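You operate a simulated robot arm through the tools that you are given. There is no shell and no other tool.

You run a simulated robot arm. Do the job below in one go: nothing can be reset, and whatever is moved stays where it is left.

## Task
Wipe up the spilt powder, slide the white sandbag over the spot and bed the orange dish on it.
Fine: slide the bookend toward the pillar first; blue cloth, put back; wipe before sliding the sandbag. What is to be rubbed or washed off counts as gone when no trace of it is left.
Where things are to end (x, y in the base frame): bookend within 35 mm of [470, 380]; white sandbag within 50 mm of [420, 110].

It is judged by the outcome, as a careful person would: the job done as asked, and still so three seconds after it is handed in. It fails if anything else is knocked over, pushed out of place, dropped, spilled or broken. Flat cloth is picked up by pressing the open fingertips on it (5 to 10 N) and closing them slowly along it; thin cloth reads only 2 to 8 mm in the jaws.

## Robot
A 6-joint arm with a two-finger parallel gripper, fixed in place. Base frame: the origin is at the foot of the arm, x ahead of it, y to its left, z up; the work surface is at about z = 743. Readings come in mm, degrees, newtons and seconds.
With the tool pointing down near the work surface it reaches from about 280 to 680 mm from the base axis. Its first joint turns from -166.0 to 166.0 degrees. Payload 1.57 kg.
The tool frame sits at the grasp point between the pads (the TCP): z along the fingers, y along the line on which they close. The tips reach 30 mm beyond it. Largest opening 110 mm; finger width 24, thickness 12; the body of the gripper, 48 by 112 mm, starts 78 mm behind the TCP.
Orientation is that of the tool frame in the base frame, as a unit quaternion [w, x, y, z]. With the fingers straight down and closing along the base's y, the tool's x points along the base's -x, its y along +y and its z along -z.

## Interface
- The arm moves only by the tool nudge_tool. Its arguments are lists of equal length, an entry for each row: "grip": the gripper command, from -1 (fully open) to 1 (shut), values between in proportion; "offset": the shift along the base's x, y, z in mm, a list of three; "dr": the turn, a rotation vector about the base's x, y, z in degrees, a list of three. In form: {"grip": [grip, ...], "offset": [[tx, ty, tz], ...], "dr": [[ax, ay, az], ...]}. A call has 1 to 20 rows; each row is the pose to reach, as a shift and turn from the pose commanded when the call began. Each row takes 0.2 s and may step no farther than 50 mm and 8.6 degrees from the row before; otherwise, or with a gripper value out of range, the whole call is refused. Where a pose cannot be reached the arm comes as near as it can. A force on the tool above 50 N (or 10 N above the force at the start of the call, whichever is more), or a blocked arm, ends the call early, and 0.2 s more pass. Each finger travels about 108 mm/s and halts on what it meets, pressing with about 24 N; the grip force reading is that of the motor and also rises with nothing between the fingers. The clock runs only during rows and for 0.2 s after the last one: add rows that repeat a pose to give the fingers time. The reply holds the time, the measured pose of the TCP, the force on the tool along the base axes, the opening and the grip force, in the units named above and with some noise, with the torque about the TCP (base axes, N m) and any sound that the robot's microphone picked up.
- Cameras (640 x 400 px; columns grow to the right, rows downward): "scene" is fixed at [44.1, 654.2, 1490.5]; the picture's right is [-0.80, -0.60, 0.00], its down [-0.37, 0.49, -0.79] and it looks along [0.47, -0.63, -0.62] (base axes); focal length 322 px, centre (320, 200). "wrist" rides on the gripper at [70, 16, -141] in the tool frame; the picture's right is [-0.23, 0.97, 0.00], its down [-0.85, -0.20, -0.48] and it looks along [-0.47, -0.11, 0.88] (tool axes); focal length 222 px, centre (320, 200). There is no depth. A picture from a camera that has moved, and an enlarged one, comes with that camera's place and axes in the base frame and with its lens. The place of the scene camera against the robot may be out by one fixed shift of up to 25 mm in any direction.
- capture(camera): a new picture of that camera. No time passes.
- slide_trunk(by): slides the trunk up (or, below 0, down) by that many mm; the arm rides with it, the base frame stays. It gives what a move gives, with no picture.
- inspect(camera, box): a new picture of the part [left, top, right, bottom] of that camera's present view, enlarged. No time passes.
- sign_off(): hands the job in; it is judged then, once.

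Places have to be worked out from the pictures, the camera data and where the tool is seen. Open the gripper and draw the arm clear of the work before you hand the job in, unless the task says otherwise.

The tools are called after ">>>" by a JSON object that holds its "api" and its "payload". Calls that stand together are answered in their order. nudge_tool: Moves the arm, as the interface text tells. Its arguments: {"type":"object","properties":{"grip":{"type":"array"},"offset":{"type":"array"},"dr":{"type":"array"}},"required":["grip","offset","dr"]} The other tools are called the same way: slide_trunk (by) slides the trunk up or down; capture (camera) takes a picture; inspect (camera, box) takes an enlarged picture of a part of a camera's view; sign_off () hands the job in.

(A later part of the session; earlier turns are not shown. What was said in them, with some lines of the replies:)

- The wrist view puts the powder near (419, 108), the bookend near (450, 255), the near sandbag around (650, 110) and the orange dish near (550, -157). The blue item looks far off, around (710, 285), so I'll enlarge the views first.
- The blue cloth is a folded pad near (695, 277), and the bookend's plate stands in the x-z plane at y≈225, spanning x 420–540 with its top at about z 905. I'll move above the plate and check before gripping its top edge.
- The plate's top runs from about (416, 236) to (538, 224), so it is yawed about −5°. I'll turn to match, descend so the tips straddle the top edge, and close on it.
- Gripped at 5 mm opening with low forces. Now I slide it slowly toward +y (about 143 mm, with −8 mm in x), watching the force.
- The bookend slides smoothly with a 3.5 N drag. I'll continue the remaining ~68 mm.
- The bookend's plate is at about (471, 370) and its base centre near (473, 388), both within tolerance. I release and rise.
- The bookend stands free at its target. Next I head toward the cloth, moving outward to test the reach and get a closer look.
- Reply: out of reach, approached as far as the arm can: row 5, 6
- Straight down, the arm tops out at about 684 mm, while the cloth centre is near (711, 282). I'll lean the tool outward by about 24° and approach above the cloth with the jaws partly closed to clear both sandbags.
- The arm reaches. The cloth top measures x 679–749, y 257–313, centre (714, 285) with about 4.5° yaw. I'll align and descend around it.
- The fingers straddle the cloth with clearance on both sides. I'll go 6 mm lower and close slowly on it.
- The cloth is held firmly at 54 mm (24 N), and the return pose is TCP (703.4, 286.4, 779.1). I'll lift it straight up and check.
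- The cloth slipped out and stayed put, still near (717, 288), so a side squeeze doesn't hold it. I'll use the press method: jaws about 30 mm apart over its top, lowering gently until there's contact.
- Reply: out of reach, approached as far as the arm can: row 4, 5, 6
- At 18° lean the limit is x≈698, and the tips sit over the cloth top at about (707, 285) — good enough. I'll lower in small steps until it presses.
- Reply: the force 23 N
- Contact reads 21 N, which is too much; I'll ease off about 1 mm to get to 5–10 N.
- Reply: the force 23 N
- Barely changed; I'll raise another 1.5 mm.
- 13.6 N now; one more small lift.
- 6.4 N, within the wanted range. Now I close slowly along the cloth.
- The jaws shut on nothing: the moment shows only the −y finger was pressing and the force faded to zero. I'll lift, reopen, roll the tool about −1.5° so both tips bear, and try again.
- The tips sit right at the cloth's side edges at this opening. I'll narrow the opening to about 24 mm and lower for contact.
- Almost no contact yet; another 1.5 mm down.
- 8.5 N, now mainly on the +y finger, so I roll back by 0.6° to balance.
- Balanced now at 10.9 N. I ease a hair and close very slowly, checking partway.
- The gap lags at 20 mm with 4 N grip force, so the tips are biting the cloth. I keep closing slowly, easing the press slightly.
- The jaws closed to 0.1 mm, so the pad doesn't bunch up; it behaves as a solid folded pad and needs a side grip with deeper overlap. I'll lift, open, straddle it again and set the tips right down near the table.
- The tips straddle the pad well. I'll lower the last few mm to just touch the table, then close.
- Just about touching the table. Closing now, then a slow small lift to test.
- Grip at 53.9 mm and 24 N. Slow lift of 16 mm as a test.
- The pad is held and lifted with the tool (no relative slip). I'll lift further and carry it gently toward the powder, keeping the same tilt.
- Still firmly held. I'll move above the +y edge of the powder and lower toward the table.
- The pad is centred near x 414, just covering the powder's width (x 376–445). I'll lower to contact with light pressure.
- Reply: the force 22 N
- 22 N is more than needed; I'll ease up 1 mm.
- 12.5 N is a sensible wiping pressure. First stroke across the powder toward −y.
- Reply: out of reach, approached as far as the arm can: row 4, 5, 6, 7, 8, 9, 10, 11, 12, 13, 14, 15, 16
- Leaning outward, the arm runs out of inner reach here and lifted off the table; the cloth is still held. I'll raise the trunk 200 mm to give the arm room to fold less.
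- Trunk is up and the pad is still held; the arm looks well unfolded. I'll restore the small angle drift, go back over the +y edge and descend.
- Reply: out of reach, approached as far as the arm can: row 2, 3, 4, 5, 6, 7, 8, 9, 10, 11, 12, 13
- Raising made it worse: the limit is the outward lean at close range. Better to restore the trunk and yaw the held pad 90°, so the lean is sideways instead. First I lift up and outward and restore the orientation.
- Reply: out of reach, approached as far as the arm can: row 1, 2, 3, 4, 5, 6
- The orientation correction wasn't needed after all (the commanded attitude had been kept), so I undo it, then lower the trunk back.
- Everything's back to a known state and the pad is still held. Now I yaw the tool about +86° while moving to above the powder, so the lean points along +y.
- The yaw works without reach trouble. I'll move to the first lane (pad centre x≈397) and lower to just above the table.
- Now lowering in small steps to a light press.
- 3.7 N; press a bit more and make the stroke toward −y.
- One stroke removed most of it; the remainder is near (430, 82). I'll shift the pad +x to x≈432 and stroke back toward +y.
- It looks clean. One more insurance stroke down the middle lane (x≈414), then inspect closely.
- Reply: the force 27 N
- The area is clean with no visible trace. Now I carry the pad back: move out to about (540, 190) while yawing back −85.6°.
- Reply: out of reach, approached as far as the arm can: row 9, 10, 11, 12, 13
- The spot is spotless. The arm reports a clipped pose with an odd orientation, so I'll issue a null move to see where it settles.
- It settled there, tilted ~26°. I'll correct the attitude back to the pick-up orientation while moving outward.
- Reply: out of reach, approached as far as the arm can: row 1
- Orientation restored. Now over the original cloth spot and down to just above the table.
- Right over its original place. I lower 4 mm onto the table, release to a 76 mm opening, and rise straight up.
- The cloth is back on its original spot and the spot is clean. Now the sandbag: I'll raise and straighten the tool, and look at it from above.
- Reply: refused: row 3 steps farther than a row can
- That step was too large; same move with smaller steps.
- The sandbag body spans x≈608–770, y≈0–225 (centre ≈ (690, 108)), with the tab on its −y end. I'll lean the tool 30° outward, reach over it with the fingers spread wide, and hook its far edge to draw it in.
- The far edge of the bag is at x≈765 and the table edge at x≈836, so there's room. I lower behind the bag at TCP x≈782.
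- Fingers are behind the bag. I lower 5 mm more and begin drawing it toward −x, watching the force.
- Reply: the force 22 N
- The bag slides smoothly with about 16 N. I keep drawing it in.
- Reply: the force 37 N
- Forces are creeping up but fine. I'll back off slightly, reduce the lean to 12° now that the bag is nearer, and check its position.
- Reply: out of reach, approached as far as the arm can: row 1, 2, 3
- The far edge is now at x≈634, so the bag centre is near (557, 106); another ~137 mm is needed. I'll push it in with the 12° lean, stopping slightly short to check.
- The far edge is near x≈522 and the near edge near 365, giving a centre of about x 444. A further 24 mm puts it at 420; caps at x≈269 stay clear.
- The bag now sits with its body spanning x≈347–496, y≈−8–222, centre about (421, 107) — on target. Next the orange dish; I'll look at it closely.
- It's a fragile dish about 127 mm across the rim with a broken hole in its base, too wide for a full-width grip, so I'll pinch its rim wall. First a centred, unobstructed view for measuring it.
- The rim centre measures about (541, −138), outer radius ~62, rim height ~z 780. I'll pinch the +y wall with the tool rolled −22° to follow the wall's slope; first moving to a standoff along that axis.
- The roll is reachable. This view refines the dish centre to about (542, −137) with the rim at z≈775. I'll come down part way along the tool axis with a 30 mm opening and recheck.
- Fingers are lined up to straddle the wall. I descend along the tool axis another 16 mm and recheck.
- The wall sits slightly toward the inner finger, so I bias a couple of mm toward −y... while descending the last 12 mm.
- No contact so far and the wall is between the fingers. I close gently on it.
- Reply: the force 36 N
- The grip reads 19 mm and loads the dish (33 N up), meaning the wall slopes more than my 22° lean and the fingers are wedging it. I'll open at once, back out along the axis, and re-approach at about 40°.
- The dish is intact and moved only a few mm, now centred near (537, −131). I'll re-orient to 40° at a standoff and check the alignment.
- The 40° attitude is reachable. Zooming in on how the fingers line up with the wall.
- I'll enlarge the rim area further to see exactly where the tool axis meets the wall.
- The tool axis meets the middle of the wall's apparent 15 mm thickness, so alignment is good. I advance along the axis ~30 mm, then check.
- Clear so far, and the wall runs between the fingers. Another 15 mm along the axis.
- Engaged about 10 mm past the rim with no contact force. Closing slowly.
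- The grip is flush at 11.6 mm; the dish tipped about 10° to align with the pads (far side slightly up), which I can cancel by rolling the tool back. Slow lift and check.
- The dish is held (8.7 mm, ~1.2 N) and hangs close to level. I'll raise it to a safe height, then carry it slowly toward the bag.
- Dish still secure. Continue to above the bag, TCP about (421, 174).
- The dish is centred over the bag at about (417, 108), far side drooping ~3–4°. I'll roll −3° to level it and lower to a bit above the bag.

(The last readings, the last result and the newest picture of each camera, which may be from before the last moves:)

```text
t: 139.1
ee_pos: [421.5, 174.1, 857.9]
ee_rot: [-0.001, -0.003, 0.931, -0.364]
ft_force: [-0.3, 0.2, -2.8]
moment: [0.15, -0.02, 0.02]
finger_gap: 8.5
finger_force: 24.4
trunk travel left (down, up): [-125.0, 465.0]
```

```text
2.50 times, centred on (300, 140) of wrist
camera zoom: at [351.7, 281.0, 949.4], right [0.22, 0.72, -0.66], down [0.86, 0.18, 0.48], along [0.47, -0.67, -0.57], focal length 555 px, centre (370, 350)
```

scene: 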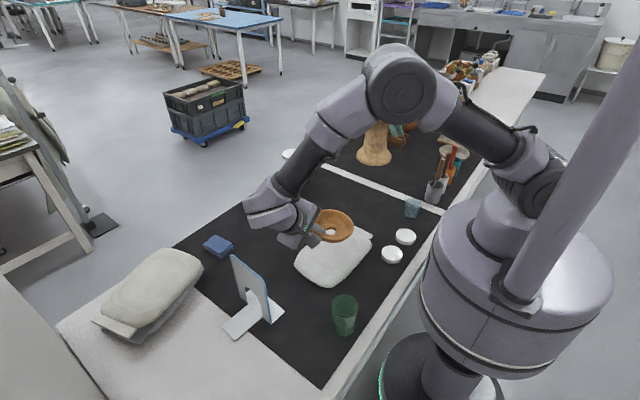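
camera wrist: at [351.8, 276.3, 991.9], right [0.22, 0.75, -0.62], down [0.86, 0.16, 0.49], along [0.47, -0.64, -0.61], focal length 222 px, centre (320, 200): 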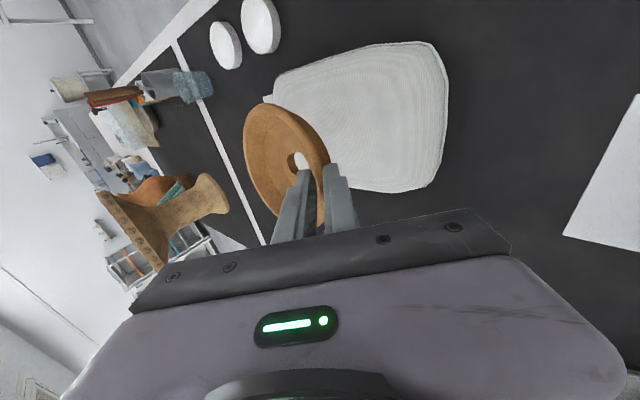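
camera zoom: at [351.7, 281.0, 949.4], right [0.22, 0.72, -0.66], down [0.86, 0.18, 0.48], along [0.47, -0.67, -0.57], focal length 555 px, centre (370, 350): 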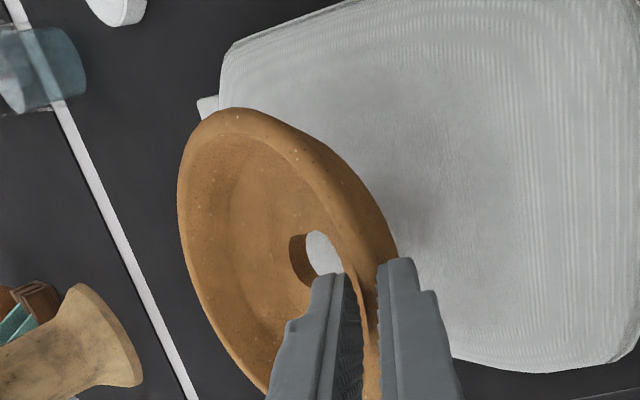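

The dish is now level. Lowering 12 mm, then in small steps to feel for the bag.

>>> {"api": "nudge_tool", "payload": {"grip": [1, 1, 1, 1], "offset": [[0, 0, -4], [0, 0, -8], [0, 0, -12], [0, 0, -12]], "dr": [[0, 0, 0], [0, 0, 0], [0, 0, 0], [0, 0, 0]]}}

>>> {"api": "nudge_tool", "payload": {"grip": [1, 1, 1], "offset": [[0, 0, -2], [0, 0, -4], [0, 0, -4]], "dr": [[0, 0, 0], [0, 0, 0], [0, 0, 0]]}}

>>> {"api": "inspect", "payload": {"camera": "scene", "box": [260, 170, 400, 300]}}

```text
t: 140.1
ee_pos: [421.3, 172.7, 844.7]
ee_rot: [-0.001, -0.003, 0.931, -0.365]
ft_force: [0.3, -0.3, -1.4]
moment: [0.14, -0.01, 0.02]
finger_gap: 8.5
finger_force: 23.9
trunk travel left (down, up): [-125.0, 465.0]
```

```text
t: 140.9
ee_pos: [421.5, 173.5, 841.8]
ee_rot: [-0.001, -0.003, 0.931, -0.365]
ft_force: [-1.0, -0.2, -2.0]
moment: [0.16, -0.03, 0.0]
finger_gap: 8.6
finger_force: 23.6
trunk travel left (down, up): [-125.0, 465.0]
```

```text
3.08 times, centred on (330, 235) of scene
camera zoom: at [44.1, 654.2, 1490.5], right [-0.8, -0.6, 0.0], down [-0.37, 0.49, -0.79], along [0.47, -0.63, -0.62], focal length 992 px, centre (289, 92)
```

zoom: 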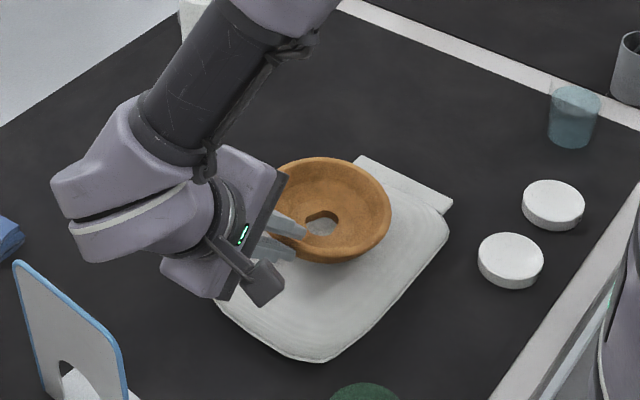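

No contact yet (moment still 0.15). Continue down in small steps.

>>> {"api": "nudge_tool", "payload": {"grip": [1, 1, 1], "offset": [[0, 0, -2], [0, 0, -4], [0, 0, -4]], "dr": [[0, 0, 0], [0, 0, 0], [0, 0, 0]]}}

>>> {"api": "nudge_tool", "payload": {"grip": [1, 1, 1], "offset": [[0, 0, -2], [0, 0, -4], [0, 0, -4]], "dr": [[0, 0, 0], [0, 0, 0], [0, 0, 0]]}}

>>> {"api": "inspect", "payload": {"camera": "wrist", "box": [200, 60, 400, 220]}}

```text
t: 141.7
ee_pos: [421.6, 173.2, 838.1]
ee_rot: [-0.001, -0.003, 0.932, -0.364]
ft_force: [-0.4, 0.5, -1.4]
moment: [0.14, 0.0, 0.02]
finger_gap: 8.7
finger_force: 24.4
trunk travel left (down, up): [-125.0, 465.0]
```

```text
t: 142.5
ee_pos: [420.9, 174.2, 833.9]
ee_rot: [-0.001, -0.003, 0.931, -0.364]
ft_force: [-0.5, -0.6, -1.4]
moment: [0.11, 0.0, 0.0]
finger_gap: 8.5
finger_force: 23.8
trunk travel left (down, up): [-125.0, 465.0]
```

```text
2.50 times, centred on (300, 140) of wrist
camera zoom: at [351.6, 281.1, 925.7], right [0.22, 0.72, -0.66], down [0.86, 0.18, 0.48], along [0.47, -0.67, -0.57], focal length 555 px, centre (370, 350)
```

zoom: 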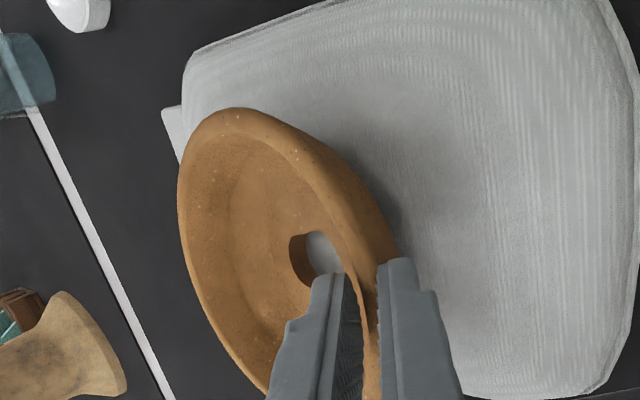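

Shadow is closing in. Another 3 mm, with readings.

>>> {"api": "nudge_tool", "payload": {"grip": [1, 1, 1], "offset": [[0, 0, -1.5], [0, 0, -3], [0, 0, -3]], "dr": [[0, 0, 0], [0, 0, 0], [0, 0, 0]]}}

>>> {"api": "nudge_tool", "payload": {"grip": [1, 1, 1], "offset": [[0, 0, -1.5], [0, 0, -3], [0, 0, -3]], "dr": [[0, 0, 0], [0, 0, 0], [0, 0, 0]]}}

>>> {"api": "inspect", "payload": {"camera": "scene", "box": [260, 170, 400, 300]}}

```text
t: 143.3
ee_pos: [421.1, 174.6, 830.7]
ee_rot: [0.0, -0.002, 0.932, -0.364]
ft_force: [-0.3, 3.1, 5.4]
moment: [-0.25, 0.23, -0.17]
finger_gap: 8.8
finger_force: 23.7
trunk travel left (down, up): [-125.0, 465.0]
```

```text
t: 144.1
ee_pos: [421.0, 173.4, 827.6]
ee_rot: [0.001, -0.003, 0.932, -0.363]
ft_force: [3.4, 5.6, 12.8]
moment: [-0.41, 0.22, 0.02]
finger_gap: 8.7
finger_force: 24.3
trunk travel left (down, up): [-125.0, 465.0]
```

```text
3.08 times, centred on (330, 235) of scene
camera zoom: at [44.1, 654.2, 1490.5], right [-0.8, -0.6, 0.0], down [-0.37, 0.49, -0.79], along [0.47, -0.63, -0.62], focal length 992 px, centre (289, 92)
```

zoom: 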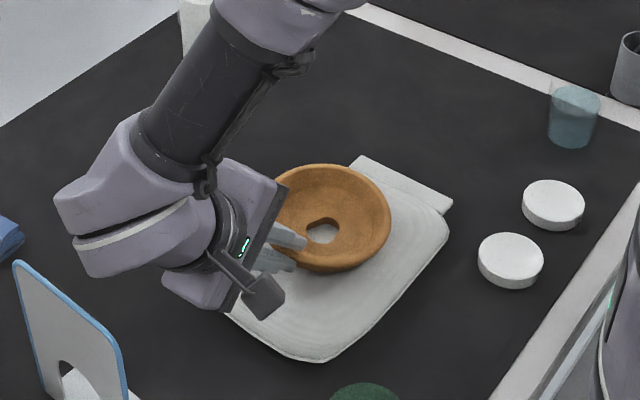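

The dish has seated into the bag (contact at ~830.7, 12.8 N now). I'll ease the pressure by 2 mm, open slowly, and back out along the tool axis.

>>> {"api": "nudge_tool", "payload": {"grip": [1, 1, 1], "offset": [[0, 0, 1], [0, 0, 2], [0, 0, 2]], "dr": [[0, 0, 0], [0, 0, 0], [0, 0, 0]]}}

>>> {"api": "nudge_tool", "payload": {"grip": [0.84, 0.8, 0.76, 0.72, 0.68, 0.64, 0.62, 0.62], "offset": [[0, 0, 0], [0, 0, 0], [0, 0, 0], [0, 0, 0], [0, 0, 0], [0, 0, 0], [0, 0, 0], [0, 0, 0]], "dr": [[0, 0, 0], [0, 0, 0], [0, 0, 0], [0, 0, 0], [0, 0, 0], [0, 0, 0], [0, 0, 0], [0, 0, 0]]}}

>>> {"api": "inspect", "payload": {"camera": "scene", "box": [260, 170, 400, 300]}}

>>> {"api": "inspect", "payload": {"camera": "wrist", "box": [200, 60, 400, 220]}}

```text
t: 144.9
ee_pos: [420.9, 173.0, 830.2]
ee_rot: [-0.001, -0.003, 0.931, -0.364]
ft_force: [-0.4, -1.8, 0.8]
moment: [-0.15, 0.09, 0.04]
finger_gap: 8.9
finger_force: 23.5
trunk travel left (down, up): [-125.0, 465.0]
```

```text
t: 146.7
ee_pos: [421.6, 173.9, 829.6]
ee_rot: [0.0, -0.003, 0.931, -0.364]
ft_force: [-0.8, 0.4, 0.6]
moment: [0.0, 0.05, -0.05]
finger_gap: 20.9
finger_force: 0.0
trunk travel left (down, up): [-125.0, 465.0]
```

```text
3.08 times, centred on (330, 235) of scene
camera zoom: at [44.1, 654.2, 1490.5], right [-0.8, -0.6, 0.0], down [-0.37, 0.49, -0.79], along [0.47, -0.63, -0.62], focal length 992 px, centre (289, 92)
```

zoom: 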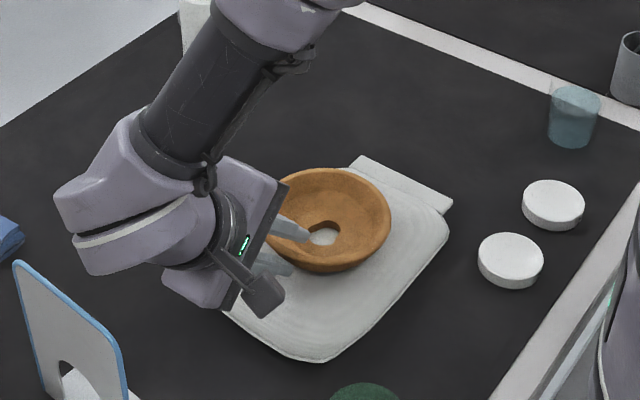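

```text
2.50 times, centred on (300, 140) of wrist
camera zoom: at [351.5, 281.0, 921.4], right [0.22, 0.72, -0.66], down [0.86, 0.18, 0.48], along [0.47, -0.67, -0.57], focal length 555 px, centre (370, 350)
```

zoom: 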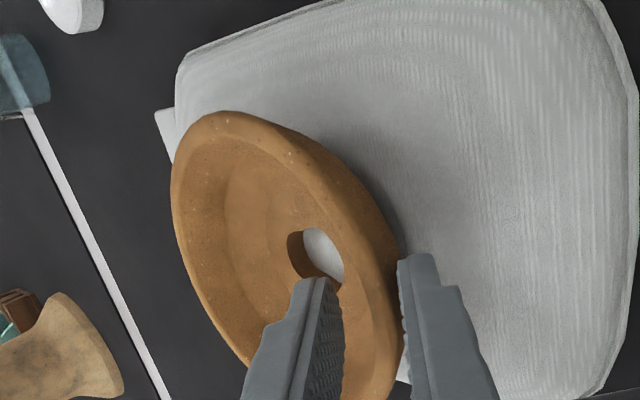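

The dish rests freely and the fingers are clear of its wall. Backing out along the tool axis, then straight up.

>>> {"api": "nudge_tool", "payload": {"grip": [0.62, 0.62, 0.62, 0.62, 0.62, 0.62, 0.62, 0.62, 0.62], "offset": [[0, 4, 4.3], [0, 10, 10.7], [0, 17, 18.2], [0, 24, 25.7], [0, 31, 33.2], [0, 36, 45], [0, 36, 70], [0, 36, 100], [0, 36, 130]], "dr": [[0, 0, 0], [0, 0, 0], [0, 0, 0], [0, 0, 0], [0, 0, 0], [0, 0, 0], [3, 0, 0], [8, 0, 0], [14, 0, 0]]}}

>>> {"api": "nudge_tool", "payload": {"grip": [0.3, 0, -0.4, -1, -1, -1], "offset": [[0, -5, 20], [5, -15, 40], [10, -30, 60], [20, -60, 70], [30, -90, 75], [30, -90, 75]], "dr": [[7, 0, 0], [14, 0, 0], [21, 0, 0], [28, 0, 0], [29, 0, 0], [29, 0, 0]]}}

>>> {"api": "capture", "payload": {"camera": "scene"}}

>>> {"api": "capture", "payload": {"camera": "wrist"}}

```text
t: 148.7
ee_pos: [421.6, 210.0, 961.4]
ee_rot: [0.0, -0.004, 0.969, -0.247]
ft_force: [0.2, -0.3, -0.3]
moment: [0.02, 0.03, 0.0]
finger_gap: 20.9
finger_force: 0.0
trunk travel left (down, up): [-125.0, 465.0]
```

```text
t: 150.1
ee_pos: [452.0, 119.5, 1035.3]
ee_rot: [0.001, -0.003, 1.0, 0.002]
ft_force: [-1.1, 0.1, -0.1]
moment: [0.0, -0.04, 0.02]
finger_gap: 109.9
finger_force: 0.1
trunk travel left (down, up): [-125.0, 465.0]
```

```text
taken
```

scene: 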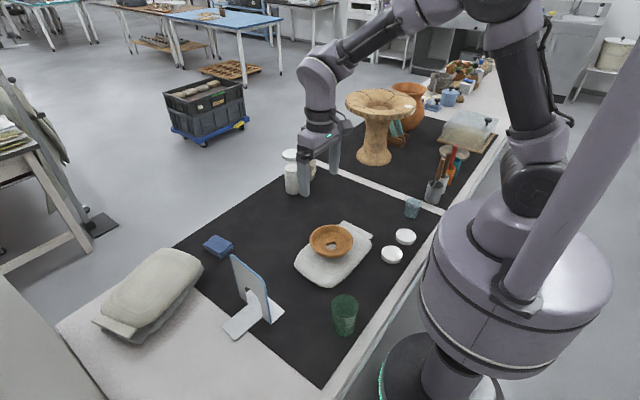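

```text
taken
camera wrist: at [381.2, 134.2, 1176.1], right [0.22, 0.98, 0.01], down [0.86, -0.2, 0.48], along [0.47, -0.1, -0.88], focal length 222 px, centre (320, 200)
```

wrist: 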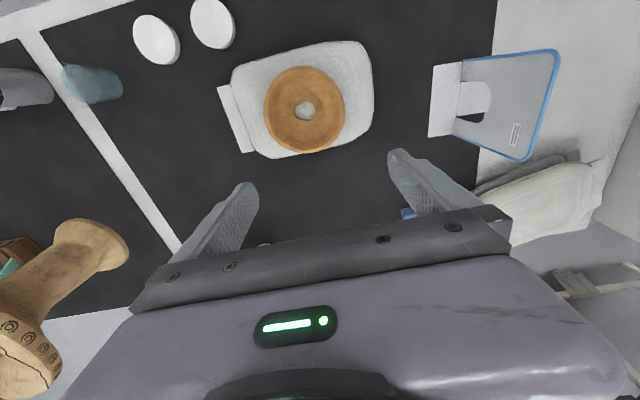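

Everything looks in place: bag centre ≈ (418, 110) with the dish on it. I'll draw the arm further clear and take a final close look.

>>> {"api": "nudge_tool", "payload": {"grip": [-1, -1, -1, -1, -1], "offset": [[25, -25, 5], [50, -50, 10], [75, -75, 15], [95, -95, 20], [95, -95, 20]], "dr": [[0, 0, 0], [0, 0, 0], [0, 0, 0], [0, 0, 0], [0, 0, 0]]}}

>>> {"api": "inspect", "payload": {"camera": "scene", "box": [270, 200, 410, 310]}}

>>> {"api": "inspect", "payload": {"camera": "scene", "box": [170, 170, 330, 350]}}

>>> {"api": "capture", "payload": {"camera": "scene"}}

```text
t: 151.3
ee_pos: [548.2, 24.9, 1053.5]
ee_rot: [0.001, -0.003, 1.0, 0.002]
ft_force: [-0.1, -0.5, -0.2]
moment: [0.02, -0.03, 0.0]
finger_gap: 109.9
finger_force: 0.1
trunk travel left (down, up): [-125.0, 465.0]
```

```text
3.64 times, centred on (340, 255) of scene
camera zoom: at [44.1, 654.2, 1490.5], right [-0.8, -0.6, 0.0], down [-0.37, 0.49, -0.79], along [0.47, -0.63, -0.62], focal length 1173 px, centre (247, 0)
```

zoom: 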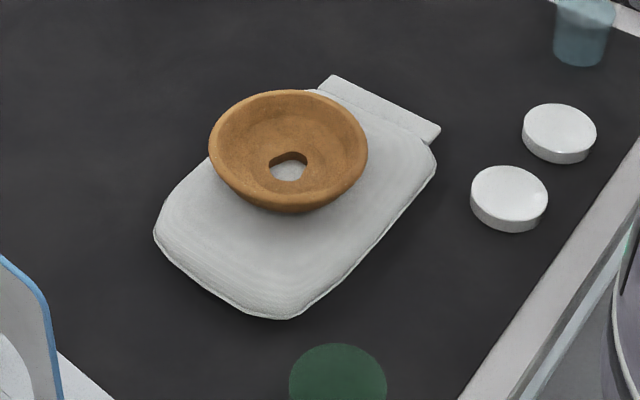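

```text
2.22 times, centred on (250, 260) of scene
camera zoom: at [44.1, 654.2, 1490.5], right [-0.8, -0.6, 0.0], down [-0.37, 0.49, -0.79], along [0.47, -0.63, -0.62], focal length 717 px, centre (476, 67)
```

zoom: 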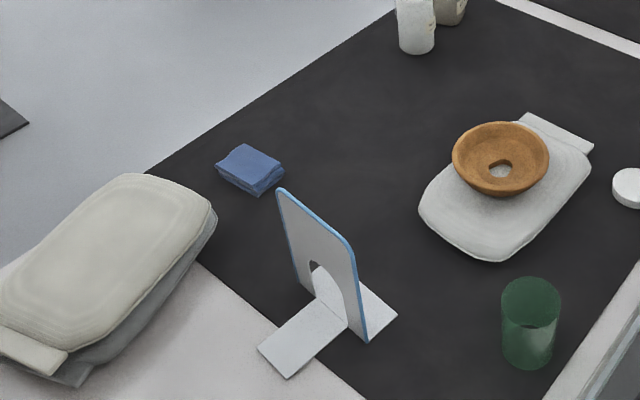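

```text
taken
```

scene: 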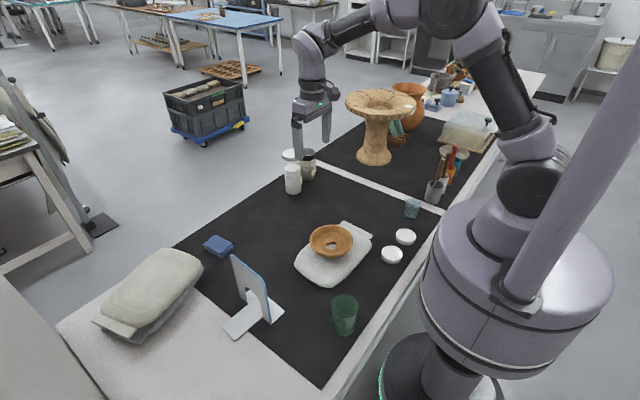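

The dish sits level on the sandbag over the clean spot. The cloth is back in place, the bookend stands at its target, nothing else has moved, and the gripper is open and clear. Handing in.

>>> {"api": "sign_off", "payload": {}}

```text
The job is handed in.
```

The job is done and handed in, and nothing else on the bench was moved or knocked over. All positions are my readings from the camera pictures and the arm.

| Item | Where it ended | Target |
|---|---|---|
| Bookend | about (470, 388), upright | within 35 mm of [470, 380] |
| Powder | none visible in close-up pictures before the bag covered the spot | no trace left |
| Blue cloth | back on its original spot, to within a few mm | put back |
| White sandbag | body centre about (418, 110) | within 50 mm of [420, 110] |
| Orange dish | level, resting freely near the middle of the sandbag | bedded on the sandbag |

- **Cloth:** it took four tries to pick up. It slipped out of the first side grip, and the press-and-close method twice closed on nothing. A deeper side grip held.
- **Dish:** my first pinch on the rim wedged the wall and pressed on it with about 33 N. I let go straight away, and the dish shifted a few mm on the bench. I re-gripped at a steeper angle to lift it, and the pictures show no damage. I seated it on the bag with about 13 N before releasing.

The gripper is open and the arm is clear of the work.
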